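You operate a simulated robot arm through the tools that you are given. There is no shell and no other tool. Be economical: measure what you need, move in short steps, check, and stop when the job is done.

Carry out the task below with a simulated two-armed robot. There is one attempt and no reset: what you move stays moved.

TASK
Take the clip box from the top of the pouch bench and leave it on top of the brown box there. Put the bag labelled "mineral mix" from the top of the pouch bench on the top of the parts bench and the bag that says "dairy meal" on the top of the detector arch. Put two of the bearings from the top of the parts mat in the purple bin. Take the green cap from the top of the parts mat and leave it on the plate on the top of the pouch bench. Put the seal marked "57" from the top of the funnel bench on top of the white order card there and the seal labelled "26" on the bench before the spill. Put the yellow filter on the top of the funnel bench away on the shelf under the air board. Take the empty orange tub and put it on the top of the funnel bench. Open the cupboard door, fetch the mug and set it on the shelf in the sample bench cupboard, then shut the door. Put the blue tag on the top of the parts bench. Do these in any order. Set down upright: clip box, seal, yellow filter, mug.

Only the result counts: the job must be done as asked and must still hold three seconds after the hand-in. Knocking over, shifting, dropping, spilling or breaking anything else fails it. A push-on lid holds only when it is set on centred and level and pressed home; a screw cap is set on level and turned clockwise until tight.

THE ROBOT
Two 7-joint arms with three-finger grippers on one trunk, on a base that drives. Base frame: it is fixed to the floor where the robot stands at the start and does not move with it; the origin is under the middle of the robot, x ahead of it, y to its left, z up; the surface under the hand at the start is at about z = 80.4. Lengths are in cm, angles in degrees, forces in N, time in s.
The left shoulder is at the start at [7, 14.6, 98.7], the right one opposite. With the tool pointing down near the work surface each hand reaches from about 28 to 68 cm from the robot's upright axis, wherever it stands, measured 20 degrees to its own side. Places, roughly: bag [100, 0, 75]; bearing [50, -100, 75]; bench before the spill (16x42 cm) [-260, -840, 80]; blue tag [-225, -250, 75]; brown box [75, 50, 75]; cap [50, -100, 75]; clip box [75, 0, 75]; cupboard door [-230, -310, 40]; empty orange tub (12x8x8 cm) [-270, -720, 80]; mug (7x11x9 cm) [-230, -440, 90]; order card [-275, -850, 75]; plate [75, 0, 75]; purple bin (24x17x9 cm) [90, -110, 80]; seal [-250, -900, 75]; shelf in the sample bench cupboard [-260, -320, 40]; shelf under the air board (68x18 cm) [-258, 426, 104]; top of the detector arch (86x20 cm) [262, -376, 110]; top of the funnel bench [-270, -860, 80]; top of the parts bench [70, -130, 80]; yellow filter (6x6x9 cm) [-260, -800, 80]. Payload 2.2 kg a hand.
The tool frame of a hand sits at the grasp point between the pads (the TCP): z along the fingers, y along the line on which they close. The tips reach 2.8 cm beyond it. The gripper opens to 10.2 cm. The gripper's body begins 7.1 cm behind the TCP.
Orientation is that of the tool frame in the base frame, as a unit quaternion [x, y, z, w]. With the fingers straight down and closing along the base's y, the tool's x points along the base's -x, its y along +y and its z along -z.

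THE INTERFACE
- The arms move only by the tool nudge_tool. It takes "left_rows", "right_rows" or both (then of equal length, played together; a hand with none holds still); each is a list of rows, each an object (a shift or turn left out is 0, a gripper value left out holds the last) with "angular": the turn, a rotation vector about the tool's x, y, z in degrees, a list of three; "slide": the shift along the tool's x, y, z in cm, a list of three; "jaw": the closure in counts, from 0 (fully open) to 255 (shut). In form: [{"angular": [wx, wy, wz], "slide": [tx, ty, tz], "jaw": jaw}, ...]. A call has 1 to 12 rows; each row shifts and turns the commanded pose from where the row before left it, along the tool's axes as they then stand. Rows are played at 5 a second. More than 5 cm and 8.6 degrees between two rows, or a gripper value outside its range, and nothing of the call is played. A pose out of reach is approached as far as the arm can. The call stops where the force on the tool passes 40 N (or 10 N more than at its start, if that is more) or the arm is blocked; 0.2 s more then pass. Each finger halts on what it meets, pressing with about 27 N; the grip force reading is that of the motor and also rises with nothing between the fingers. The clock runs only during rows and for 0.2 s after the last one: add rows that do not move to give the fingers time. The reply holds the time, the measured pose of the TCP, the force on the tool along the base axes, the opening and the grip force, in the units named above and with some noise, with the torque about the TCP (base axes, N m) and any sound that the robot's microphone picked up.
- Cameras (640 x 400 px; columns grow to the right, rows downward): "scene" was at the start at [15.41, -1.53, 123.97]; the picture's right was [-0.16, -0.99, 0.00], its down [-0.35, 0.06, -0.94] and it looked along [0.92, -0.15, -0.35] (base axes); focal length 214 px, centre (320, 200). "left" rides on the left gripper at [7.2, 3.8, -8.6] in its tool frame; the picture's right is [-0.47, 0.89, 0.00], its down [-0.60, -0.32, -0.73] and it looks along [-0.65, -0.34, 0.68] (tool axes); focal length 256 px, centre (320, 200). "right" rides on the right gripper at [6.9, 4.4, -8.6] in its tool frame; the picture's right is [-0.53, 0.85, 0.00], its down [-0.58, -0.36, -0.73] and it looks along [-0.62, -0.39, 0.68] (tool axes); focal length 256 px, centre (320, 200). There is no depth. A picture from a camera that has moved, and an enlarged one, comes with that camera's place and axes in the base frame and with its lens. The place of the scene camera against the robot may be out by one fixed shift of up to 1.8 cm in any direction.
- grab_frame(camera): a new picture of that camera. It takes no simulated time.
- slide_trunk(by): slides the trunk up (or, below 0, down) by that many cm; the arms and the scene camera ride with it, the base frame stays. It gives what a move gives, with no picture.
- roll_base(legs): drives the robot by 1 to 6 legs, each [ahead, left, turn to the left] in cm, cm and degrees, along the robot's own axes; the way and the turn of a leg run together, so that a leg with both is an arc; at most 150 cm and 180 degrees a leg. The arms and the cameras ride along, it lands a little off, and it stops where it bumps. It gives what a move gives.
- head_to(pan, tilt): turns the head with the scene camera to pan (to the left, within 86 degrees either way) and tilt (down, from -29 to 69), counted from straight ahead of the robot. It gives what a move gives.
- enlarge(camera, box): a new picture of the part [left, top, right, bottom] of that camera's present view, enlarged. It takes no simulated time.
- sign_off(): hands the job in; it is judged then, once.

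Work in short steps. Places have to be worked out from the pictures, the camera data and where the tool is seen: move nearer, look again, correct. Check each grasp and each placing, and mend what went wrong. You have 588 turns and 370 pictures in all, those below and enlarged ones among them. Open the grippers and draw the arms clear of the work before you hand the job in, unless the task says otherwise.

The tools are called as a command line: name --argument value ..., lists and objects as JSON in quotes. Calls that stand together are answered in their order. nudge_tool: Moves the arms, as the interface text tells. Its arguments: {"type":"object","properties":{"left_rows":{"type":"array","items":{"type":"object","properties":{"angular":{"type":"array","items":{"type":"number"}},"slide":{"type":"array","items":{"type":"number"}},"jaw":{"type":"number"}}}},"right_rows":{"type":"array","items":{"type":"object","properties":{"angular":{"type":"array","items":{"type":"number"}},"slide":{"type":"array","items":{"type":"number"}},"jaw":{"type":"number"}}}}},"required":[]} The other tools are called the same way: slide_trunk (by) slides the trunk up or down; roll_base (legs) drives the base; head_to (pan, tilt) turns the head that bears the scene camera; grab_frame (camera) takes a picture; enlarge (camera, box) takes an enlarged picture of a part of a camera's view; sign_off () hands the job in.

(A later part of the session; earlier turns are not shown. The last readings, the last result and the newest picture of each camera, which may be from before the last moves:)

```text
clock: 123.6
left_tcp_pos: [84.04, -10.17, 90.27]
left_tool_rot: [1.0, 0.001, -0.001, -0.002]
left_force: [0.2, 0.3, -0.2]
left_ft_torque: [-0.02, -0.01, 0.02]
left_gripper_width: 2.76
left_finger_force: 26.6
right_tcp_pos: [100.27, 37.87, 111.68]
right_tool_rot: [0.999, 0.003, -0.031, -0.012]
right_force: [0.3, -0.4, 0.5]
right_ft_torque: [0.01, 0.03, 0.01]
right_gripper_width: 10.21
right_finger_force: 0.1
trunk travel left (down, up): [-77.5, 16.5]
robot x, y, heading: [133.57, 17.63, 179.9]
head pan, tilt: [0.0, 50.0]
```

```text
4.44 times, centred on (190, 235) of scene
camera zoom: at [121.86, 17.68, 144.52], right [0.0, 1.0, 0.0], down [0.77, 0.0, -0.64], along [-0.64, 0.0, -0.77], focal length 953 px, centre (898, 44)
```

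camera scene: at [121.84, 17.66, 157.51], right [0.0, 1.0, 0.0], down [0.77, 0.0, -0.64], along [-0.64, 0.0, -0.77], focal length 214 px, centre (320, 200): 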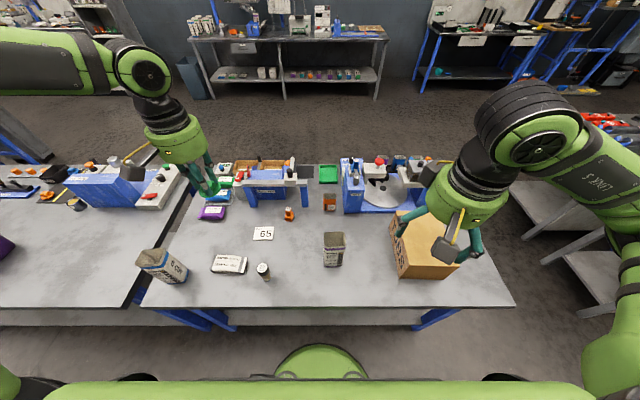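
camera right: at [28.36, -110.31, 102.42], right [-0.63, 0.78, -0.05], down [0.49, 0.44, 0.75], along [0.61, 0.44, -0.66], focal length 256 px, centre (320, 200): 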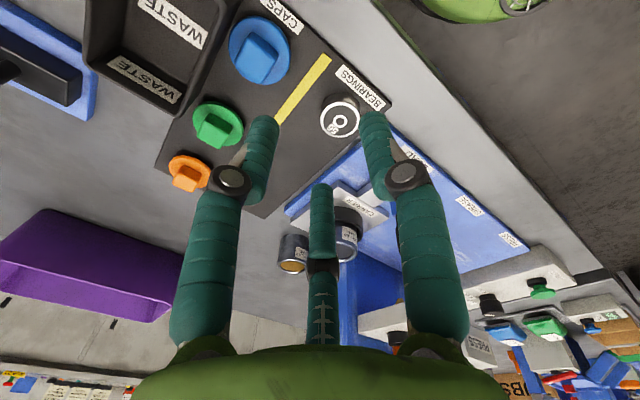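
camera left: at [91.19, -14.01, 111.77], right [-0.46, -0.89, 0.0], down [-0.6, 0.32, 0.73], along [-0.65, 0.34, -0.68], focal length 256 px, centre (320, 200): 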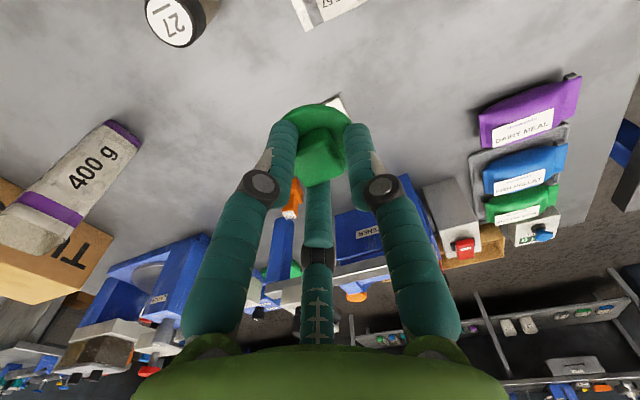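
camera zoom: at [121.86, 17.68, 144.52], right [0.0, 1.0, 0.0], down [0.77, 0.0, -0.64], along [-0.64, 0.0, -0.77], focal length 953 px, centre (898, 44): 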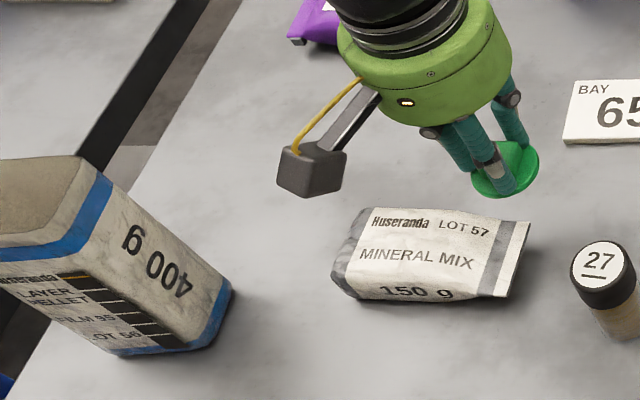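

The standing 400 g bag is the "dairy meal" bag (the purple ones are pouches; the hint [100,0] fits). Now moving the cap over the plate.

nudge_tool --left_rows '[{"slide": [-3.3, -1.5, 0]}, {"slide": [-3.3, -1.5, 0]}, {"slide": [-3.1, -1.4, 0]}, {}]'

grab_frame --camera "left"

enlarge --camera "scene" --box '[210, 180, 330, 270]'

```text
clock: 124.6
left_tcp_pos: [80.16, -8.71, 95.34]
left_tool_rot: [1.0, 0.001, -0.001, -0.002]
left_force: [-0.4, -0.7, 0.1]
left_ft_torque: [0.03, -0.01, -0.03]
left_gripper_width: 2.75
left_finger_force: 26.8
left hand out of reach, approached as far as the arm can: row 1, 2, 3
right_tcp_pos: [100.34, 37.89, 111.74]
right_tool_rot: [0.999, 0.003, -0.03, -0.011]
right_force: [-0.2, -0.8, 0.8]
right_ft_torque: [-0.03, 0.0, 0.03]
right_gripper_width: 10.2
right_finger_force: 0.1
trunk travel left (down, up): [-77.5, 16.5]
robot x, y, heading: [133.21, 17.78, 179.9]
head pan, tilt: [0.0, 50.0]
```

```text
314 pictures are left
camera left: at [87.24, -12.46, 103.87], right [-0.46, -0.89, 0.0], down [-0.6, 0.31, 0.73], along [-0.65, 0.34, -0.68], focal length 256 px, centre (320, 200)
```

left: 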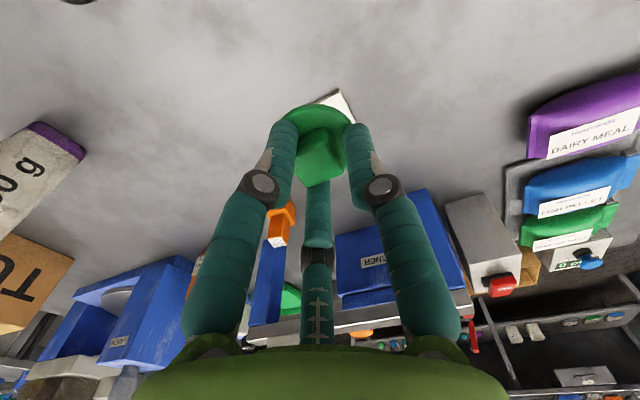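

```text
4.44 times, centred on (270, 225) of scene
camera zoom: at [121.83, 17.67, 144.51], right [0.0, 1.0, 0.0], down [0.77, 0.0, -0.64], along [-0.64, 0.0, -0.77], focal length 953 px, centre (542, 89)
```

zoom: 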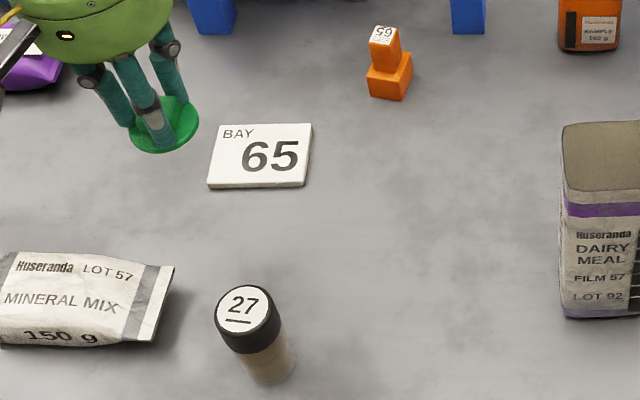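

Still short; I raise the hand relative to the shoulder by lifting it, then lower the trunk for better reach.

nudge_tool --left_rows '[{"slide": [3, 0, -3]}, {"slide": [3, 0, -3]}, {"slide": [0, 0, -5]}, {"slide": [0, 0, -4]}]'

slide_trunk --by -16

nudge_tool --left_rows '[{"slide": [-4, -1, 0]}, {"slide": [-4, -1, 0]}, {"slide": [-3, -1, 0]}, {}]'

```text
clock: 125.6
left_tcp_pos: [86.32, -8.74, 110.35]
left_tool_rot: [1.0, 0.001, -0.002, -0.001]
left_force: [-0.2, 0.1, -0.6]
left_ft_torque: [0.0, 0.03, -0.01]
left_gripper_width: 2.75
left_finger_force: 26.7
right_tcp_pos: [100.34, 37.89, 111.69]
right_tool_rot: [0.999, 0.003, -0.031, -0.011]
right_force: [1.1, -0.4, 0.4]
right_ft_torque: [-0.03, 0.04, 0.0]
right_gripper_width: 10.19
right_finger_force: 0.1
trunk travel left (down, up): [-77.5, 16.5]
robot x, y, heading: [133.09, 17.55, 179.8]
head pan, tilt: [0.0, 50.0]
```

```text
clock: 127.4
left_tcp_pos: [86.17, -8.71, 94.24]
left_tool_rot: [1.0, 0.0, -0.001, -0.001]
left_force: [1.0, 0.3, -0.3]
left_ft_torque: [0.01, 0.0, -0.01]
left_gripper_width: 2.77
left_finger_force: 26.9
right_tcp_pos: [100.36, 37.85, 95.67]
right_tool_rot: [0.999, 0.004, -0.031, -0.012]
right_force: [-0.4, -0.5, 0.1]
right_ft_torque: [-0.02, 0.0, 0.01]
right_gripper_width: 10.21
right_finger_force: 0.1
trunk travel left (down, up): [-61.5, 32.5]
robot x, y, heading: [133.32, 17.95, 179.9]
head pan, tilt: [0.0, 50.0]
```

```text
clock: 128.4
left_tcp_pos: [76.02, -6.08, 94.45]
left_tool_rot: [1.0, 0.001, -0.001, -0.001]
left_force: [0.3, 0.8, -0.8]
left_ft_torque: [-0.02, -0.02, -0.01]
left_gripper_width: 2.74
left_finger_force: 26.8
left hand out of reach, approached as far as the arm can: row 3
right_tcp_pos: [100.35, 37.9, 95.71]
right_tool_rot: [0.999, 0.003, -0.031, -0.012]
right_force: [-0.2, 0.1, 0.5]
right_ft_torque: [0.01, 0.0, 0.02]
right_gripper_width: 10.18
right_finger_force: 0.0
trunk travel left (down, up): [-61.5, 32.5]
robot x, y, heading: [133.54, 17.64, 179.7]
head pan, tilt: [0.0, 50.0]
```

Now at (76,-6.1). Descending a bit brings the wrist level with the shoulder, gaining reach; then I extend and look.

nudge_tool --left_rows '[{"slide": [0, 0, 4]}, {"slide": [-1.6, 0, 1.5]}, {}]'

enlarge --camera "scene" --box '[210, 150, 330, 240]'

grab_frame --camera "left"

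```text
clock: 129.2
left_tcp_pos: [76.24, -6.96, 89.31]
left_tool_rot: [1.0, 0.001, -0.002, -0.002]
left_force: [0.1, 0.3, -1.3]
left_ft_torque: [0.0, 0.04, 0.02]
left_gripper_width: 2.77
left_finger_force: 26.8
left hand out of reach, approached as far as the arm can: row 1, 2
right_tcp_pos: [100.33, 37.91, 95.62]
right_tool_rot: [0.999, 0.003, -0.03, -0.012]
right_force: [0.0, -0.6, 0.2]
right_ft_torque: [0.0, 0.01, 0.0]
right_gripper_width: 10.21
right_finger_force: 0.0
trunk travel left (down, up): [-61.5, 32.5]
robot x, y, heading: [133.39, 17.75, 179.5]
head pan, tilt: [0.0, 50.0]
```

```text
4.44 times, centred on (270, 195) of scene
camera zoom: at [121.83, 17.69, 128.51], right [0.0, 1.0, 0.0], down [0.77, 0.0, -0.64], along [-0.64, 0.0, -0.77], focal length 953 px, centre (542, 222)
```

zoom: 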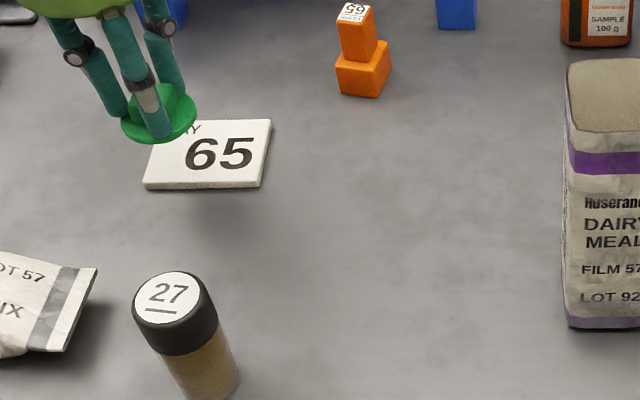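

```text
311 pictures are left
camera left: at [83.47, -10.71, 97.76], right [-0.46, -0.89, 0.0], down [-0.6, 0.31, 0.74], along [-0.65, 0.34, -0.68], focal length 256 px, centre (320, 200)
```

left: 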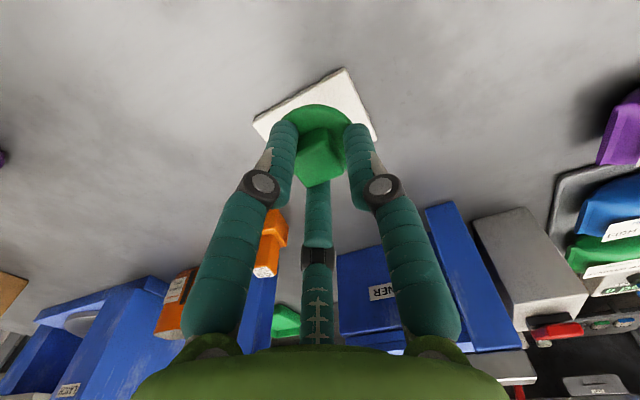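

Plate centre is (74.55,-5.8); I need about 1.7 cm more. Lowering the shoulder helps, so I lift the hand 8 and drop the trunk 8, then extend.

nudge_tool --left_rows '[{"slide": [1, 0, -4]}, {"slide": [0, 0, -5]}]'

slide_trunk --by -9

nudge_tool --left_rows '[{"slide": [-2.7, -1.2, 0]}, {}, {}]'

```text
clock: 129.8
left_tcp_pos: [77.27, -7.07, 98.49]
left_tool_rot: [1.0, 0.001, -0.001, -0.001]
left_force: [0.1, 1.2, -0.1]
left_ft_torque: [-0.01, -0.01, 0.04]
left_gripper_width: 2.77
left_finger_force: 26.8
right_tcp_pos: [100.45, 37.9, 95.64]
right_tool_rot: [0.999, 0.003, -0.031, -0.011]
right_force: [0.3, 0.2, 0.2]
right_ft_torque: [-0.01, 0.04, -0.03]
right_gripper_width: 10.2
right_finger_force: 0.1
trunk travel left (down, up): [-61.5, 32.5]
robot x, y, heading: [133.3, 17.6, 180.1]
head pan, tilt: [0.0, 50.0]
```

```text
clock: 131.1
left_tcp_pos: [77.22, -7.2, 89.34]
left_tool_rot: [1.0, 0.002, -0.001, -0.001]
left_force: [0.9, -0.8, -0.6]
left_ft_torque: [0.01, 0.04, 0.01]
left_gripper_width: 2.74
left_finger_force: 26.7
right_tcp_pos: [100.37, 37.97, 86.65]
right_tool_rot: [0.999, 0.003, -0.031, -0.012]
right_force: [0.1, 0.3, 0.5]
right_ft_torque: [0.03, -0.02, -0.01]
right_gripper_width: 10.22
right_finger_force: 0.1
trunk travel left (down, up): [-52.5, 41.5]
robot x, y, heading: [133.21, 17.51, 179.7]
head pan, tilt: [0.0, 50.0]
```

```text
clock: 131.9
left_tcp_pos: [75.7, -6.61, 89.38]
left_tool_rot: [1.0, 0.001, -0.002, -0.001]
left_force: [0.0, 0.3, 0.0]
left_ft_torque: [0.01, 0.02, 0.0]
left_gripper_width: 2.75
left_finger_force: 27.0
left hand out of reach, approached as far as the arm can: row 1
right_tcp_pos: [100.14, 37.95, 86.59]
right_tool_rot: [0.999, 0.003, -0.03, -0.011]
right_force: [0.4, -0.2, 0.2]
right_ft_torque: [0.02, 0.03, 0.02]
right_gripper_width: 10.2
right_finger_force: 0.1
trunk travel left (down, up): [-52.5, 41.5]
robot x, y, heading: [133.43, 17.81, 180.1]
head pan, tilt: [0.0, 50.0]
```

Slightly short still. I raise the right hand and shift the base 2 cm closer and 9 cm toward -y so the plate lies straight ahead of the left shoulder.

nudge_tool --right_rows '[{"slide": [0, 0, -5]}, {"slide": [0, 0, -5]}, {"slide": [0, 0, -5]}]'

nudge_tool --left_rows '[{"slide": [1, 0, -4]}]'

roll_base --legs '[[2, 9, 0]]'

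```text
clock: 132.7
left_tcp_pos: [75.94, -6.57, 89.42]
left_tool_rot: [1.0, 0.002, -0.002, -0.001]
left_force: [0.5, 0.6, -0.9]
left_ft_torque: [0.0, 0.01, -0.01]
left_gripper_width: 2.73
left_finger_force: 27.1
right_tcp_pos: [101.22, 37.27, 102.01]
right_tool_rot: [0.999, 0.003, -0.03, -0.011]
right_force: [0.0, 0.0, -0.3]
right_ft_torque: [-0.02, 0.0, -0.03]
right_gripper_width: 10.19
right_finger_force: 0.0
trunk travel left (down, up): [-52.5, 41.5]
robot x, y, heading: [133.51, 17.77, 179.8]
head pan, tilt: [0.0, 50.0]
```

```text
clock: 133.1
left_tcp_pos: [76.9, -6.59, 93.47]
left_tool_rot: [1.0, 0.001, -0.001, -0.001]
left_force: [0.9, -0.6, 0.4]
left_ft_torque: [0.0, 0.03, 0.0]
left_gripper_width: 2.72
left_finger_force: 27.2
right_tcp_pos: [101.38, 37.31, 102.09]
right_tool_rot: [0.999, 0.003, -0.03, -0.011]
right_force: [0.4, 0.7, -1.0]
right_ft_torque: [0.02, 0.01, 0.02]
right_gripper_width: 10.22
right_finger_force: 0.0
trunk travel left (down, up): [-52.5, 41.5]
robot x, y, heading: [133.49, 17.32, 180.0]
head pan, tilt: [0.0, 50.0]
```

```text
clock: 134.2
left_tcp_pos: [74.8, -15.61, 93.27]
left_tool_rot: [1.0, 0.001, 0.0, -0.002]
left_force: [0.7, -0.4, -0.3]
left_ft_torque: [-0.02, 0.0, -0.02]
left_gripper_width: 2.73
left_finger_force: 27.5
right_tcp_pos: [99.1, 28.57, 101.97]
right_tool_rot: [0.999, 0.003, -0.03, -0.011]
right_force: [-0.8, 1.1, 1.0]
right_ft_torque: [0.01, -0.02, 0.0]
right_gripper_width: 10.2
right_finger_force: 0.1
trunk travel left (down, up): [-52.5, 41.5]
robot x, y, heading: [131.32, 9.13, 179.6]
head pan, tilt: [0.0, 50.0]
```

Now slide the cap back over the plate and check.

nudge_tool --left_rows '[{"slide": [0, -4.8, 0]}, {"slide": [-0.2, -4.9, 0]}, {"slide": [0, 0, 4.2]}, {}]'

grab_frame --camera "left"

enlarge --camera "scene" --box '[210, 150, 330, 240]'

```text
clock: 135.2
left_tcp_pos: [78.43, -8.69, 88.28]
left_tool_rot: [1.0, 0.001, -0.002, -0.002]
left_force: [0.2, -0.2, -0.1]
left_ft_torque: [0.0, 0.01, 0.01]
left_gripper_width: 2.74
left_finger_force: 27.1
left hand out of reach, approached as far as the arm can: row 1, 2
right_tcp_pos: [99.09, 28.56, 101.97]
right_tool_rot: [0.999, 0.003, -0.031, -0.011]
right_force: [1.1, 0.7, 0.1]
right_ft_torque: [-0.02, 0.06, 0.0]
right_gripper_width: 10.19
right_finger_force: 0.0
trunk travel left (down, up): [-52.5, 41.5]
robot x, y, heading: [131.05, 8.9, 179.9]
head pan, tilt: [0.0, 50.0]
```

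```text
310 pictures are left
camera left: at [85.54, -12.47, 96.82], right [-0.46, -0.89, 0.0], down [-0.6, 0.31, 0.73], along [-0.65, 0.34, -0.68], focal length 256 px, centre (320, 200)
```

left: 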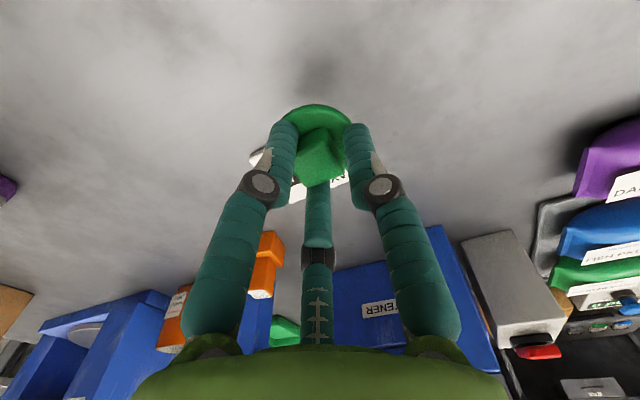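

```text
4.44 times, centred on (270, 195) of scene
camera zoom: at [119.87, 8.89, 119.52], right [0.0, 1.0, 0.0], down [0.77, 0.0, -0.64], along [-0.64, 0.0, -0.77], focal length 953 px, centre (542, 222)
```

zoom: 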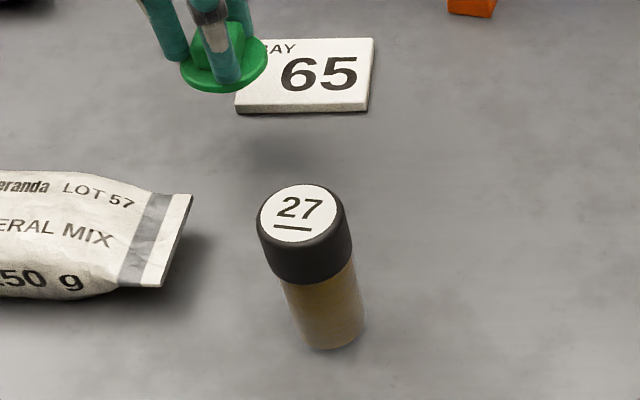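

Reach is better outward. I raise the hand and shift the base 15 cm to +y.

nudge_tool --left_rows '[{"slide": [0, 5, -2]}, {"slide": [0, 4, -4]}]'

roll_base --legs '[[0, -16, 0]]'

nudge_tool --left_rows '[{"slide": [-2, 2, 0]}, {"slide": [-2, 2, 0]}, {}]'

```text
refused: row 1 steps farther than a row can; nothing moved
```

```text
clock: 136.6
left_tcp_pos: [78.35, 7.27, 88.32]
left_tool_rot: [1.0, -0.001, -0.001, -0.001]
left_force: [-0.5, 0.1, -0.3]
left_ft_torque: [-0.05, 0.03, 0.02]
left_gripper_width: 2.74
left_finger_force: 27.0
right_tcp_pos: [99.13, 44.66, 101.97]
right_tool_rot: [0.999, 0.002, -0.03, -0.011]
right_force: [0.1, 0.2, 0.7]
right_ft_torque: [0.01, -0.01, -0.03]
right_gripper_width: 10.19
right_finger_force: 0.1
trunk travel left (down, up): [-52.5, 41.5]
robot x, y, heading: [131.37, 25.15, 179.9]
head pan, tilt: [0.0, 50.0]
```

```text
clock: 137.4
left_tcp_pos: [74.84, 3.03, 88.13]
left_tool_rot: [1.0, -0.001, -0.002, -0.001]
left_force: [-0.2, -0.2, 0.8]
left_ft_torque: [-0.04, 0.0, 0.02]
left_gripper_width: 2.73
left_finger_force: 26.7
left hand out of reach, approached as far as the arm can: row 2
right_tcp_pos: [99.26, 44.55, 101.91]
right_tool_rot: [1.0, 0.003, -0.029, -0.01]
right_force: [-0.4, 1.0, -0.6]
right_ft_torque: [0.0, 0.02, -0.02]
right_gripper_width: 10.2
right_finger_force: 0.0
trunk travel left (down, up): [-52.5, 41.5]
robot x, y, heading: [131.24, 24.89, 179.7]
head pan, tilt: [0.0, 50.0]
```

Good: the arm reaches x=74.8 now. I slide to y=-5.8.

nudge_tool --left_rows '[{"slide": [0, 4.4, 0]}, {"slide": [-0.2, 4.4, 0]}, {}]'

grab_frame --camera "left"

enlarge --camera "scene" --box '[180, 150, 300, 240]'

```text
clock: 138.2
left_tcp_pos: [74.6, -5.73, 88.06]
left_tool_rot: [1.0, -0.001, -0.002, 0.0]
left_force: [-0.5, 0.5, 0.1]
left_ft_torque: [0.0, 0.04, -0.04]
left_gripper_width: 2.75
left_finger_force: 27.3
right_tcp_pos: [99.08, 44.71, 101.95]
right_tool_rot: [1.0, 0.002, -0.029, -0.01]
right_force: [0.7, 0.0, -0.2]
right_ft_torque: [-0.06, 0.0, 0.01]
right_gripper_width: 10.2
right_finger_force: 0.0
trunk travel left (down, up): [-52.5, 41.5]
robot x, y, heading: [130.82, 25.11, 179.8]
head pan, tilt: [0.0, 50.0]
```

```text
308 pictures are left
camera left: at [81.72, -9.48, 96.6], right [-0.47, -0.88, 0.0], down [-0.6, 0.32, 0.73], along [-0.65, 0.34, -0.68], focal length 256 px, centre (320, 200)
```

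left: 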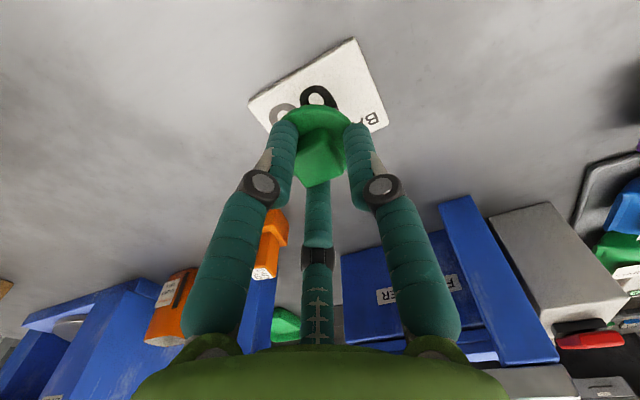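

```text
4.44 times, centred on (240, 195) of scene
camera zoom: at [119.85, 24.91, 119.51], right [0.0, 1.0, 0.0], down [0.77, 0.0, -0.64], along [-0.64, 0.0, -0.77], focal length 953 px, centre (676, 222)
```

zoom: 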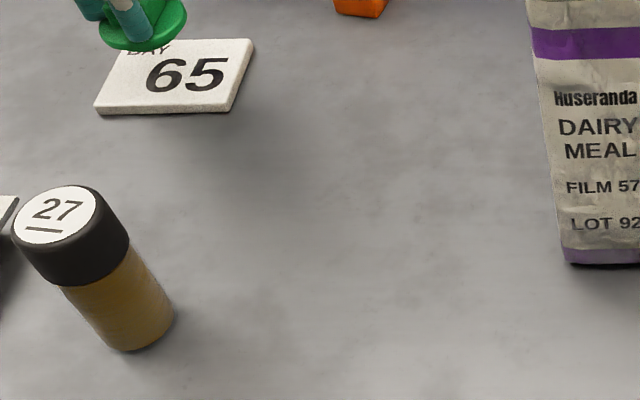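

Aligned over the plate centre (74.4,-5.85). I lower until contact.

nudge_tool --left_rows '[{"slide": [-0.1, 0, 1.2]}, {"slide": [0, 0, 0.6]}, {"slide": [0, 0, 0.4]}, {"slide": [0, 0, 0.3]}, {}]'

grab_frame --camera "left"

```text
clock: 139.4
left_tcp_pos: [74.46, -5.74, 85.7]
left_tool_rot: [1.0, -0.001, -0.002, -0.001]
left_force: [0.1, 0.2, 0.0]
left_ft_torque: [-0.01, -0.01, -0.02]
left_gripper_width: 2.77
left_finger_force: 26.6
right_tcp_pos: [99.17, 44.48, 101.93]
right_tool_rot: [0.999, 0.003, -0.031, -0.012]
right_force: [-0.4, -0.3, 0.1]
right_ft_torque: [-0.01, -0.03, -0.01]
right_gripper_width: 10.19
right_finger_force: 0.1
trunk travel left (down, up): [-52.5, 41.5]
robot x, y, heading: [131.34, 24.74, 180.0]
head pan, tilt: [0.0, 50.0]
```

```text
306 pictures are left
camera left: at [81.62, -9.48, 94.25], right [-0.47, -0.88, 0.0], down [-0.6, 0.32, 0.73], along [-0.65, 0.34, -0.68], focal length 256 px, centre (320, 200)
```

left: 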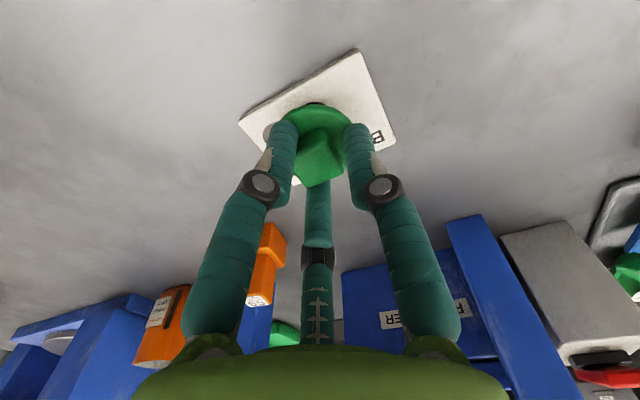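

Well centred; no contact yet. A few more small steps down.

nudge_tool --left_rows '[{"slide": [0, 0, 0.3]}, {"slide": [0, 0, 0.3]}, {}]'

```text
clock: 140.2
left_tcp_pos: [74.44, -5.68, 85.08]
left_tool_rot: [1.0, -0.001, -0.001, -0.001]
left_force: [-0.1, 0.6, -0.3]
left_ft_torque: [0.02, 0.0, -0.02]
left_gripper_width: 2.78
left_finger_force: 27.3
right_tcp_pos: [99.25, 44.67, 102.06]
right_tool_rot: [0.999, 0.003, -0.03, -0.011]
right_force: [0.2, -0.1, -0.6]
right_ft_torque: [0.0, 0.0, -0.01]
right_gripper_width: 10.21
right_finger_force: 0.0
trunk travel left (down, up): [-52.5, 41.5]
robot x, y, heading: [131.14, 24.76, 179.8]
head pan, tilt: [0.0, 50.0]
```

nudge_tool --left_rows '[{"slide": [0, 0, 0.2]}, {"slide": [0, 0, 0.2]}, {}]'

```text
clock: 141.0
left_tcp_pos: [74.42, -5.73, 84.89]
left_tool_rot: [1.0, 0.0, -0.004, -0.001]
left_force: [-1.6, -1.6, 7.5]
left_ft_torque: [-0.12, 0.01, -0.03]
left_gripper_width: 2.75
left_finger_force: 26.7
right_tcp_pos: [99.31, 44.6, 101.99]
right_tool_rot: [0.999, 0.002, -0.031, -0.011]
right_force: [0.4, 0.7, -0.6]
right_ft_torque: [0.0, -0.03, -0.01]
right_gripper_width: 10.2
right_finger_force: 0.0
trunk travel left (down, up): [-52.5, 41.5]
robot x, y, heading: [131.65, 24.72, 179.7]
head pan, tilt: [0.0, 50.0]
```

Contact (7.5 N). I release and lift straight up.

nudge_tool --left_rows '[{"jaw": 130}, {}, {"slide": [0, 0, -2]}, {"slide": [0, 0, -4]}, {"slide": [0, 0, -5]}, {"slide": [0, 0, -5]}]'

grab_frame --camera "left"

grab_frame --camera "scene"

```text
clock: 142.4
left_tcp_pos: [74.71, -6.09, 100.15]
left_tool_rot: [1.0, 0.001, 0.001, 0.001]
left_force: [0.0, 0.0, 2.1]
left_ft_torque: [-0.05, 0.01, 0.01]
left_gripper_width: 5.0
left_finger_force: 0.2
right_tcp_pos: [98.89, 44.42, 101.99]
right_tool_rot: [1.0, 0.002, -0.029, -0.012]
right_force: [0.3, -2.0, -0.2]
right_ft_torque: [0.04, -0.05, -0.01]
right_gripper_width: 10.22
right_finger_force: 0.0
trunk travel left (down, up): [-52.5, 41.5]
robot x, y, heading: [130.94, 24.77, 179.5]
head pan, tilt: [0.0, 50.0]
```

```text
305 pictures are left
camera left: at [81.85, -9.8, 108.82], right [-0.46, -0.89, 0.0], down [-0.61, 0.32, 0.73], along [-0.65, 0.34, -0.68], focal length 256 px, centre (320, 200)
```

left: 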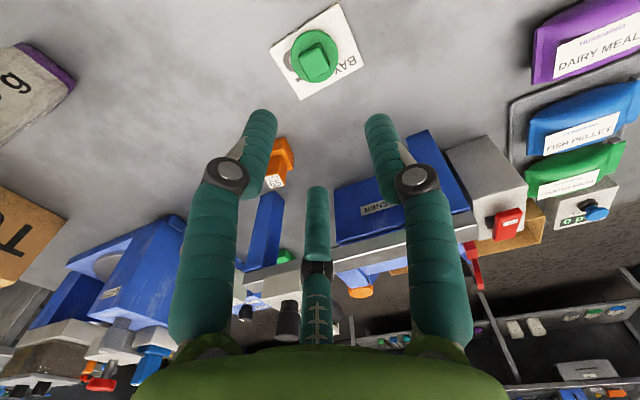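

```text
304 pictures are left
camera scene: at [119.56, 24.67, 119.49], right [0.0, 1.0, 0.0], down [0.77, 0.0, -0.64], along [-0.64, 0.0, -0.77], focal length 214 px, centre (320, 200)
```

scene: 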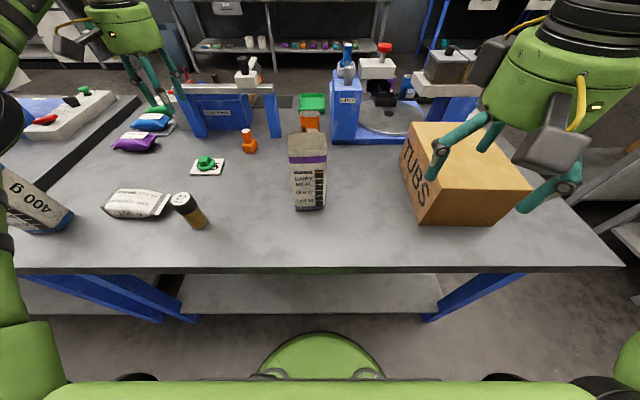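

Cap sits on the plate. Next the clip box; zoom in on it and the brown box top from the cameras.

enlarge --camera "scene" --box '[225, 110, 285, 160]'

enlarge --camera "left" --box '[240, 110, 320, 200]'

grab_frame --camera "right"

```text
8.00 times, centred on (255, 135) of scene
camera zoom: at [119.56, 24.67, 119.49], right [0.0, 1.0, 0.0], down [0.77, 0.0, -0.64], along [-0.64, 0.0, -0.77], focal length 1716 px, centre (840, 720)
```

zoom: 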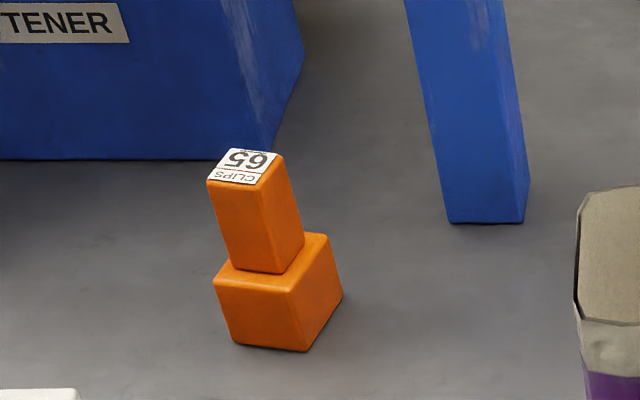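

```text
4.44 times, centred on (280, 155) of left
camera zoom: at [81.85, -9.8, 108.82], right [-0.46, -0.89, 0.0], down [-0.61, 0.32, 0.73], along [-0.65, 0.34, -0.68], focal length 1138 px, centre (498, 400)
```

zoom: 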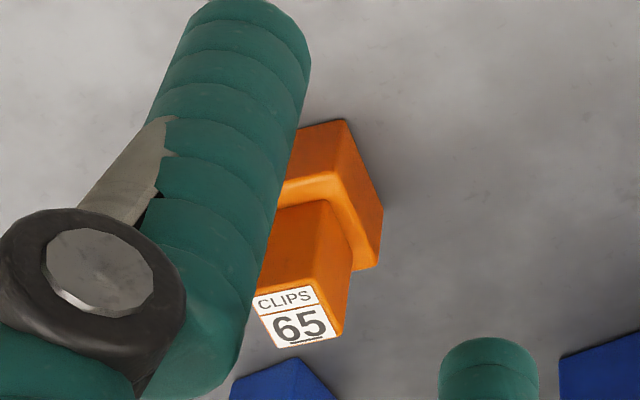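

```text
301 pictures are left
camera right: at [106.38, 39.81, 110.03], right [-0.53, -0.85, 0.01], down [-0.54, 0.34, 0.77], along [-0.66, 0.4, -0.64], focal length 256 px, centre (320, 200)
```

right: 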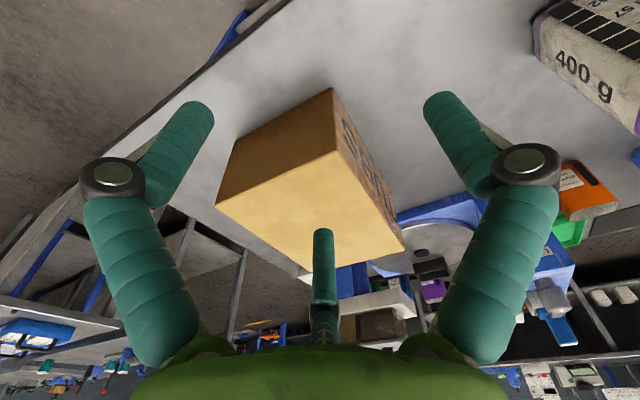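

Clip box tower ≈ (66.3,4.4), top z≈86.6; brown box top z≈93, x 74–94, y 45–64. I tilt the left hand 30° forward for reach and approach the clip box.

nudge_tool --left_rows '[{"slide": [1, -3.5, 0]}, {"slide": [0, -4.0, 0]}, {"slide": [0, -3.0, 0], "jaw": 140}, {"angular": [0, -7.5, 0]}, {"angular": [0, -7.5, 0]}, {"angular": [0, -7.5, 0]}, {"angular": [0, -7.5, 0]}, {"slide": [-3.46, 0, 2]}, {"slide": [-3.46, 0, 2]}, {}]'

grab_frame --camera "left"

grab_frame --camera "scene"

```text
clock: 144.6
left_tcp_pos: [68.6, -0.25, 100.63]
left_tool_rot: [0.965, 0.0, -0.26, 0.0]
left_force: [-0.2, 1.1, 0.5]
left_ft_torque: [-0.03, 0.03, 0.0]
left_gripper_width: 4.59
left_finger_force: 0.1
left hand out of reach, approached as far as the arm can: row 2, 3
right_tcp_pos: [99.18, 44.54, 101.99]
right_tool_rot: [0.999, 0.002, -0.031, -0.011]
right_force: [-0.6, -0.2, -0.2]
right_ft_torque: [0.04, 0.01, 0.0]
right_gripper_width: 10.21
right_finger_force: 0.2
trunk travel left (down, up): [-52.5, 41.5]
robot x, y, heading: [131.34, 24.81, 179.8]
head pan, tilt: [0.0, 50.0]
```

```text
300 pictures are left
camera left: at [79.02, -4.08, 104.28], right [-0.4, -0.89, 0.23], down [-0.15, 0.32, 0.94], along [-0.9, 0.34, -0.26], focal length 256 px, centre (320, 200)
```

left: 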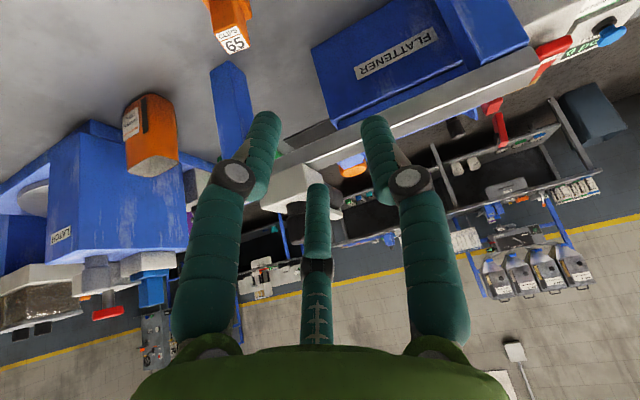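

```text
299 pictures are left
camera scene: at [119.95, 24.79, 119.52], right [0.0, 1.0, 0.0], down [0.77, 0.0, -0.64], along [-0.64, 0.0, -0.77], focal length 214 px, centre (320, 200)
```

scene: 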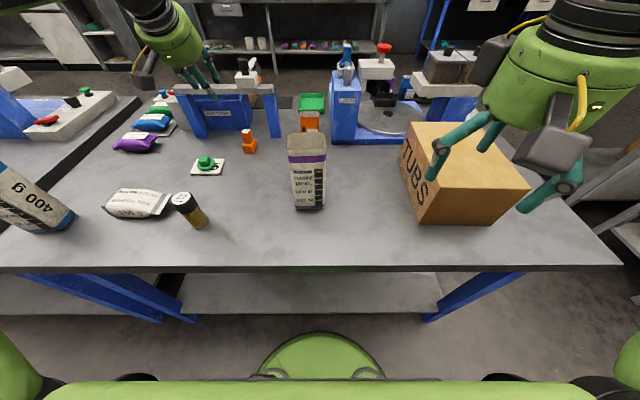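

Clip label at (66.2,4.4). I shift over it and go down to z≈92.

nudge_tool --left_rows '[{"slide": [-1.56, -2.3, 0.9]}, {"slide": [0, -2.35, 0]}, {"slide": [2.15, 0, 3.72]}, {"slide": [2.15, 0, 3.72]}, {}]'

grab_frame --camera "left"

enlarge --camera "scene" --box '[200, 60, 320, 160]'

```text
clock: 145.8
left_tcp_pos: [66.76, 2.96, 91.9]
left_tool_rot: [0.966, 0.0, -0.26, -0.001]
left_force: [0.7, -0.1, 0.7]
left_ft_torque: [0.01, 0.02, 0.02]
left_gripper_width: 4.59
left_finger_force: 0.0
left hand out of reach, approached as far as the arm can: row 2
right_tcp_pos: [99.21, 44.54, 102.03]
right_tool_rot: [0.999, 0.003, -0.031, -0.012]
right_force: [-0.5, -0.3, -0.7]
right_ft_torque: [0.03, -0.01, -0.02]
right_gripper_width: 10.21
right_finger_force: 0.0
trunk travel left (down, up): [-52.5, 41.5]
robot x, y, heading: [130.91, 24.92, 179.8]
head pan, tilt: [0.0, 50.0]
```

```text
298 pictures are left
camera left: at [77.3, -0.75, 95.66], right [-0.4, -0.89, 0.23], down [-0.15, 0.32, 0.94], along [-0.9, 0.34, -0.26], focal length 256 px, centre (320, 200)
```

left: 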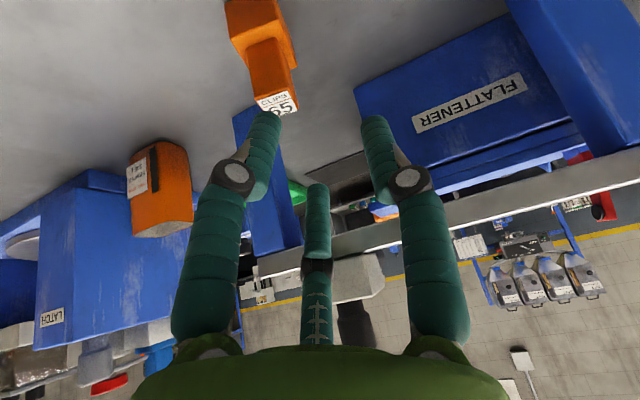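

```text
4.00 times, centred on (260, 110) of scene
camera zoom: at [119.93, 24.84, 119.52], right [0.0, 1.0, 0.0], down [0.77, 0.0, -0.64], along [-0.64, 0.0, -0.77], focal length 858 px, centre (560, 560)
```

zoom: 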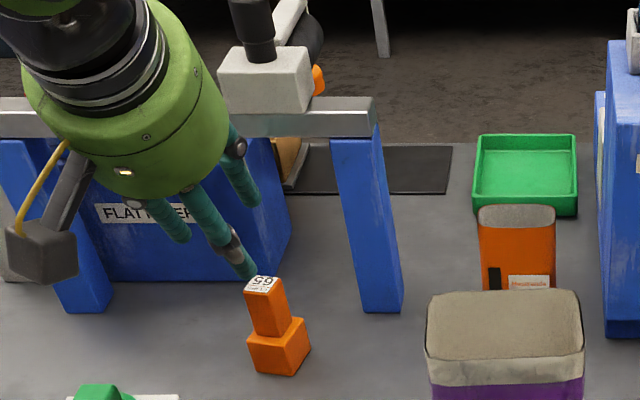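

The inward reach is limiting; I shift the base 6 cm to +y and compensate.

roll_base --legs '[[0, -6, 0]]'

nudge_tool --left_rows '[{"slide": [0, 2.2, 0]}, {"slide": [0, 2.2, 0]}, {}]'

grab_frame --camera "left"

```text
clock: 146.8
left_tcp_pos: [66.9, 8.76, 91.97]
left_tool_rot: [0.966, 0.001, -0.26, -0.001]
left_force: [-0.6, -0.1, 0.5]
left_ft_torque: [-0.03, 0.01, -0.04]
left_gripper_width: 4.58
left_finger_force: 0.1
right_tcp_pos: [99.31, 50.47, 101.99]
right_tool_rot: [0.999, 0.003, -0.03, -0.012]
right_force: [-0.8, 0.5, -1.1]
right_ft_torque: [0.01, 0.02, -0.01]
right_gripper_width: 10.27
right_finger_force: 0.0
trunk travel left (down, up): [-52.5, 41.5]
robot x, y, heading: [131.28, 30.56, 179.8]
head pan, tilt: [0.0, 50.0]
```

```text
clock: 147.6
left_tcp_pos: [66.81, 4.41, 91.99]
left_tool_rot: [0.966, 0.0, -0.26, 0.0]
left_force: [0.6, -0.2, -0.1]
left_ft_torque: [-0.01, 0.03, 0.02]
left_gripper_width: 4.63
left_finger_force: 0.1
right_tcp_pos: [99.27, 50.27, 101.95]
right_tool_rot: [0.999, 0.003, -0.03, -0.011]
right_force: [-0.1, -0.8, 0.7]
right_ft_torque: [-0.01, -0.02, -0.02]
right_gripper_width: 10.2
right_finger_force: 0.0
trunk travel left (down, up): [-52.5, 41.5]
robot x, y, heading: [131.58, 30.94, 180.2]
head pan, tilt: [0.0, 50.0]
```

```text
296 pictures are left
camera left: at [77.33, 0.66, 95.73], right [-0.4, -0.89, 0.23], down [-0.16, 0.32, 0.94], along [-0.9, 0.34, -0.26], focal length 256 px, centre (320, 200)
```

left: 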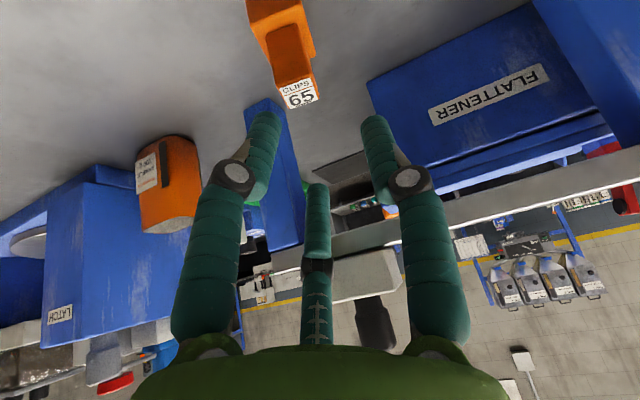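

Centred. I descend and close.

nudge_tool --left_rows '[{"slide": [1.75, 0, 2.67]}, {"slide": [1.1, 0, 1.9]}, {"slide": [0.5, 0, 0.87]}, {}, {"jaw": 255}, {}, {}]'

grab_frame --camera "left"

enlarge --camera "scene" --box '[180, 60, 300, 160]'

```text
clock: 149.2
left_tcp_pos: [67.0, 4.46, 85.55]
left_tool_rot: [0.966, 0.001, -0.26, -0.001]
left_force: [0.2, -0.3, -0.5]
left_ft_torque: [0.06, -0.02, 0.01]
left_gripper_width: 2.39
left_finger_force: 26.9
right_tcp_pos: [99.08, 50.32, 101.97]
right_tool_rot: [0.999, 0.002, -0.03, -0.011]
right_force: [-0.2, 0.0, 0.4]
right_ft_torque: [0.0, -0.01, 0.02]
right_gripper_width: 10.19
right_finger_force: 0.0
trunk travel left (down, up): [-52.5, 41.5]
robot x, y, heading: [131.42, 30.59, 179.6]
head pan, tilt: [0.0, 50.0]
```

```text
295 pictures are left
camera left: at [77.51, 0.71, 89.18], right [-0.4, -0.89, 0.23], down [-0.16, 0.32, 0.94], along [-0.9, 0.34, -0.26], focal length 256 px, centre (320, 200)
```

left: 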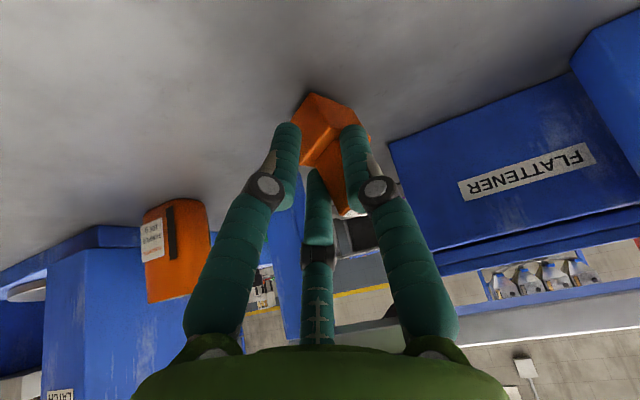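

```text
4.00 times, centred on (240, 110) of scene
camera zoom: at [119.88, 30.72, 119.51], right [0.0, 1.0, 0.0], down [0.77, 0.0, -0.64], along [-0.64, 0.0, -0.77], focal length 858 px, centre (640, 560)
```

zoom: 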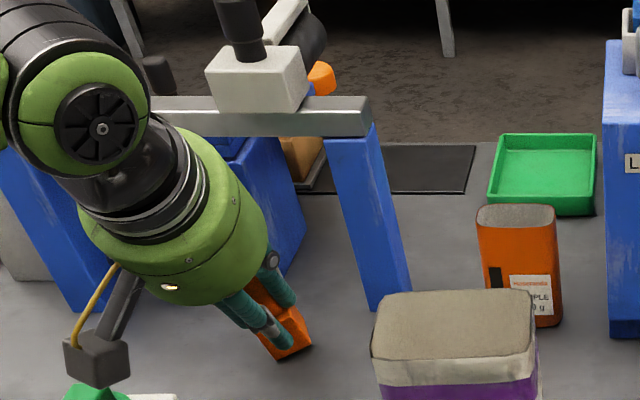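

Gripped (2.39 cm). I lift straight, retract to x≈83, then drive the base toward the brown box.

nudge_tool --left_rows '[{"slide": [-2.3, 0, -3.98]}, {"slide": [-2.3, 0, -3.98]}, {"slide": [-2.3, 0, -3.98]}, {"slide": [-2.3, 0, -3.98]}, {"slide": [-2.3, 0, -3.98]}, {"slide": [3.46, 0, -2]}, {"slide": [3.46, 0, -2]}, {"slide": [3.46, 0, -2]}, {"slide": [3.46, 0, -2]}]'

roll_base --legs '[[0, -49, 0]]'

grab_frame --camera "scene"

grab_frame --camera "left"

```text
clock: 151.2
left_tcp_pos: [83.3, 4.16, 106.4]
left_tool_rot: [0.966, 0.0, -0.26, -0.001]
left_force: [-0.7, -0.6, -1.1]
left_ft_torque: [0.04, 0.0, 0.01]
left_gripper_width: 2.4
left_finger_force: 26.4
left hand out of reach, approached as far as the arm can: row 5
right_tcp_pos: [99.24, 50.35, 101.99]
right_tool_rot: [0.999, 0.003, -0.031, -0.01]
right_force: [-0.4, -0.5, -0.1]
right_ft_torque: [0.03, 0.01, -0.03]
right_gripper_width: 10.19
right_finger_force: 0.1
trunk travel left (down, up): [-52.5, 41.5]
robot x, y, heading: [131.02, 31.19, 179.9]
head pan, tilt: [0.0, 50.0]
```

```text
clock: 154.1
left_tcp_pos: [83.15, 54.31, 106.26]
left_tool_rot: [0.966, 0.0, -0.259, -0.001]
left_force: [0.0, -1.1, -1.3]
left_ft_torque: [0.04, -0.02, 0.0]
left_gripper_width: 2.39
left_finger_force: 27.5
right_tcp_pos: [99.39, 100.39, 101.93]
right_tool_rot: [0.999, 0.002, -0.031, -0.01]
right_force: [0.2, 0.3, -0.3]
right_ft_torque: [-0.01, -0.01, -0.02]
right_gripper_width: 10.22
right_finger_force: 0.0
trunk travel left (down, up): [-52.5, 41.5]
robot x, y, heading: [131.63, 80.89, 179.8]
head pan, tilt: [0.0, 50.0]
```

```text
293 pictures are left
camera scene: at [119.99, 80.67, 119.51], right [0.0, 1.0, 0.0], down [0.77, 0.0, -0.64], along [-0.64, 0.0, -0.77], focal length 214 px, centre (320, 200)
```

scene: 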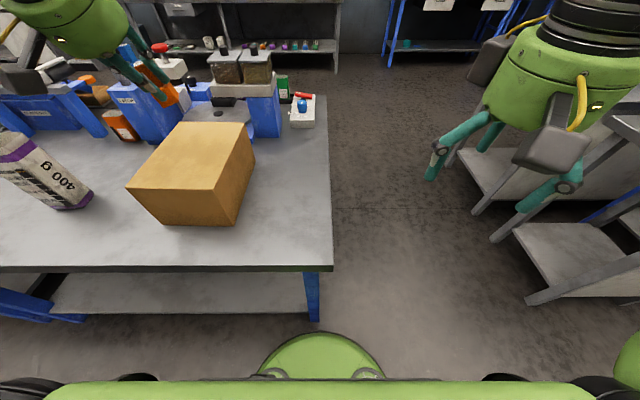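

```text
292 pictures are left
camera left: at [93.68, 50.47, 109.99], right [-0.4, -0.89, 0.23], down [-0.16, 0.32, 0.94], along [-0.9, 0.34, -0.26], focal length 256 px, centre (320, 200)
```

left: 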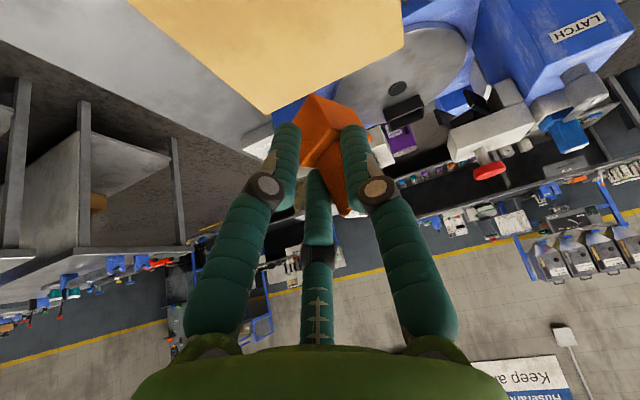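

The clip box hangs above the middle of the brown box top. I lower it gently.

nudge_tool --left_rows '[{"slide": [1.5, 0, 2.6]}, {"slide": [1.5, 0, 2.6]}, {"slide": [0.5, 0, 0.87]}, {"slide": [0.25, 0, 0.43]}, {}]'

grab_frame --camera "left"

enlarge --camera "scene" --box '[100, 40, 280, 190]'

```text
clock: 155.3
left_tcp_pos: [83.19, 54.18, 98.74]
left_tool_rot: [0.966, 0.001, -0.26, -0.001]
left_force: [0.8, -0.1, -0.3]
left_ft_torque: [0.01, -0.01, 0.02]
left_gripper_width: 2.39
left_finger_force: 26.5
right_tcp_pos: [99.36, 100.43, 102.0]
right_tool_rot: [0.999, 0.003, -0.031, -0.011]
right_force: [0.3, 0.4, 0.4]
right_ft_torque: [0.02, 0.0, 0.04]
right_gripper_width: 10.19
right_finger_force: 0.0
trunk travel left (down, up): [-52.5, 41.5]
robot x, y, heading: [131.09, 80.7, 179.7]
head pan, tilt: [0.0, 50.0]
```

```text
291 pictures are left
camera left: at [93.73, 50.49, 102.51], right [-0.4, -0.89, 0.23], down [-0.16, 0.32, 0.94], along [-0.9, 0.34, -0.26], focal length 256 px, centre (320, 200)
```

left: 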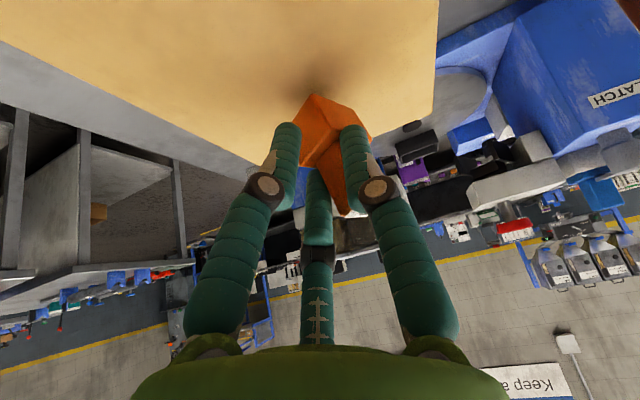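

```text
2.67 times, centred on (190, 115) of scene
camera zoom: at [119.99, 80.68, 119.51], right [0.0, 1.0, 0.0], down [0.77, 0.0, -0.64], along [-0.64, 0.0, -0.77], focal length 572 px, centre (667, 427)
```

zoom: 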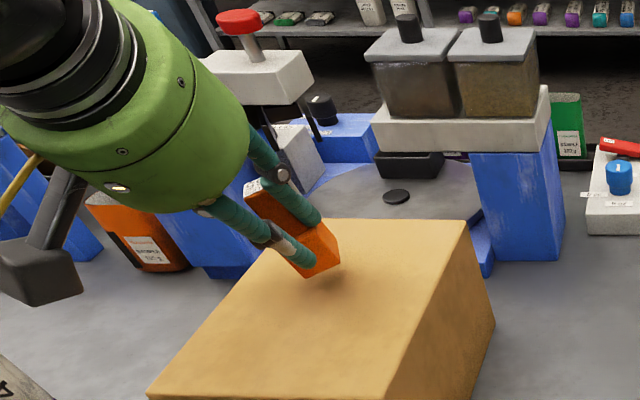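

Just above the surface. I lower in small steps till contact.

nudge_tool --left_rows '[{"slide": [0.15, 0, 0.26]}, {"slide": [0.15, 0, 0.26]}, {}]'

nudge_tool --left_rows '[{"slide": [0.15, 0, 0.26]}, {}]'

```text
clock: 156.1
left_tcp_pos: [83.26, 54.26, 98.14]
left_tool_rot: [0.966, 0.001, -0.26, -0.001]
left_force: [0.1, -0.2, -0.6]
left_ft_torque: [-0.03, 0.0, 0.01]
left_gripper_width: 2.38
left_finger_force: 26.8
right_tcp_pos: [99.27, 100.42, 102.08]
right_tool_rot: [0.999, 0.004, -0.031, -0.011]
right_force: [-0.2, 0.4, -0.3]
right_ft_torque: [-0.02, -0.02, -0.03]
right_gripper_width: 10.18
right_finger_force: 0.1
trunk travel left (down, up): [-52.5, 41.5]
robot x, y, heading: [131.23, 80.77, 179.7]
head pan, tilt: [0.0, 50.0]
```

```text
clock: 156.7
left_tcp_pos: [83.17, 54.28, 98.05]
left_tool_rot: [0.966, 0.0, -0.259, 0.0]
left_force: [-0.6, 0.2, -0.8]
left_ft_torque: [0.02, 0.02, -0.01]
left_gripper_width: 2.4
left_finger_force: 26.9
right_tcp_pos: [99.18, 100.32, 101.98]
right_tool_rot: [0.999, 0.003, -0.03, -0.012]
right_force: [-0.7, -0.5, 1.2]
right_ft_torque: [0.0, 0.02, 0.05]
right_gripper_width: 10.18
right_finger_force: 0.0
trunk travel left (down, up): [-52.5, 41.5]
robot x, y, heading: [131.52, 80.67, 179.6]
head pan, tilt: [0.0, 50.0]
```

nudge_tool --left_rows '[{"slide": [0.15, 0, 0.26]}, {"slide": [0.1, 0, 0.17]}, {}]'

enlarge --camera "scene" --box '[150, 80, 220, 140]'

```text
clock: 157.5
left_tcp_pos: [83.07, 54.3, 97.45]
left_tool_rot: [0.966, 0.0, -0.26, -0.001]
left_force: [-0.7, -0.1, -1.1]
left_ft_torque: [0.01, -0.03, 0.03]
left_gripper_width: 2.38
left_finger_force: 27.1
right_tcp_pos: [99.24, 100.45, 101.92]
right_tool_rot: [0.999, 0.003, -0.031, -0.012]
right_force: [-0.2, -0.1, 1.2]
right_ft_torque: [-0.01, 0.02, 0.01]
right_gripper_width: 10.19
right_finger_force: 0.1
trunk travel left (down, up): [-52.5, 41.5]
robot x, y, heading: [131.6, 80.74, 179.8]
head pan, tilt: [0.0, 50.0]
```

```text
6.67 times, centred on (185, 110) of scene
camera zoom: at [119.99, 80.68, 119.51], right [0.0, 1.0, 0.0], down [0.77, 0.0, -0.64], along [-0.64, 0.0, -0.77], focal length 1430 px, centre (1220, 800)
```

zoom: 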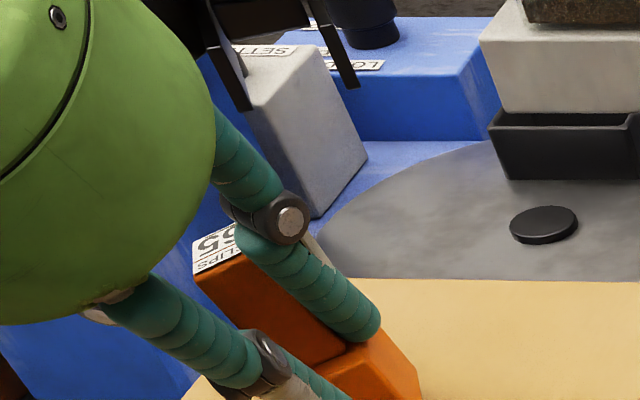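

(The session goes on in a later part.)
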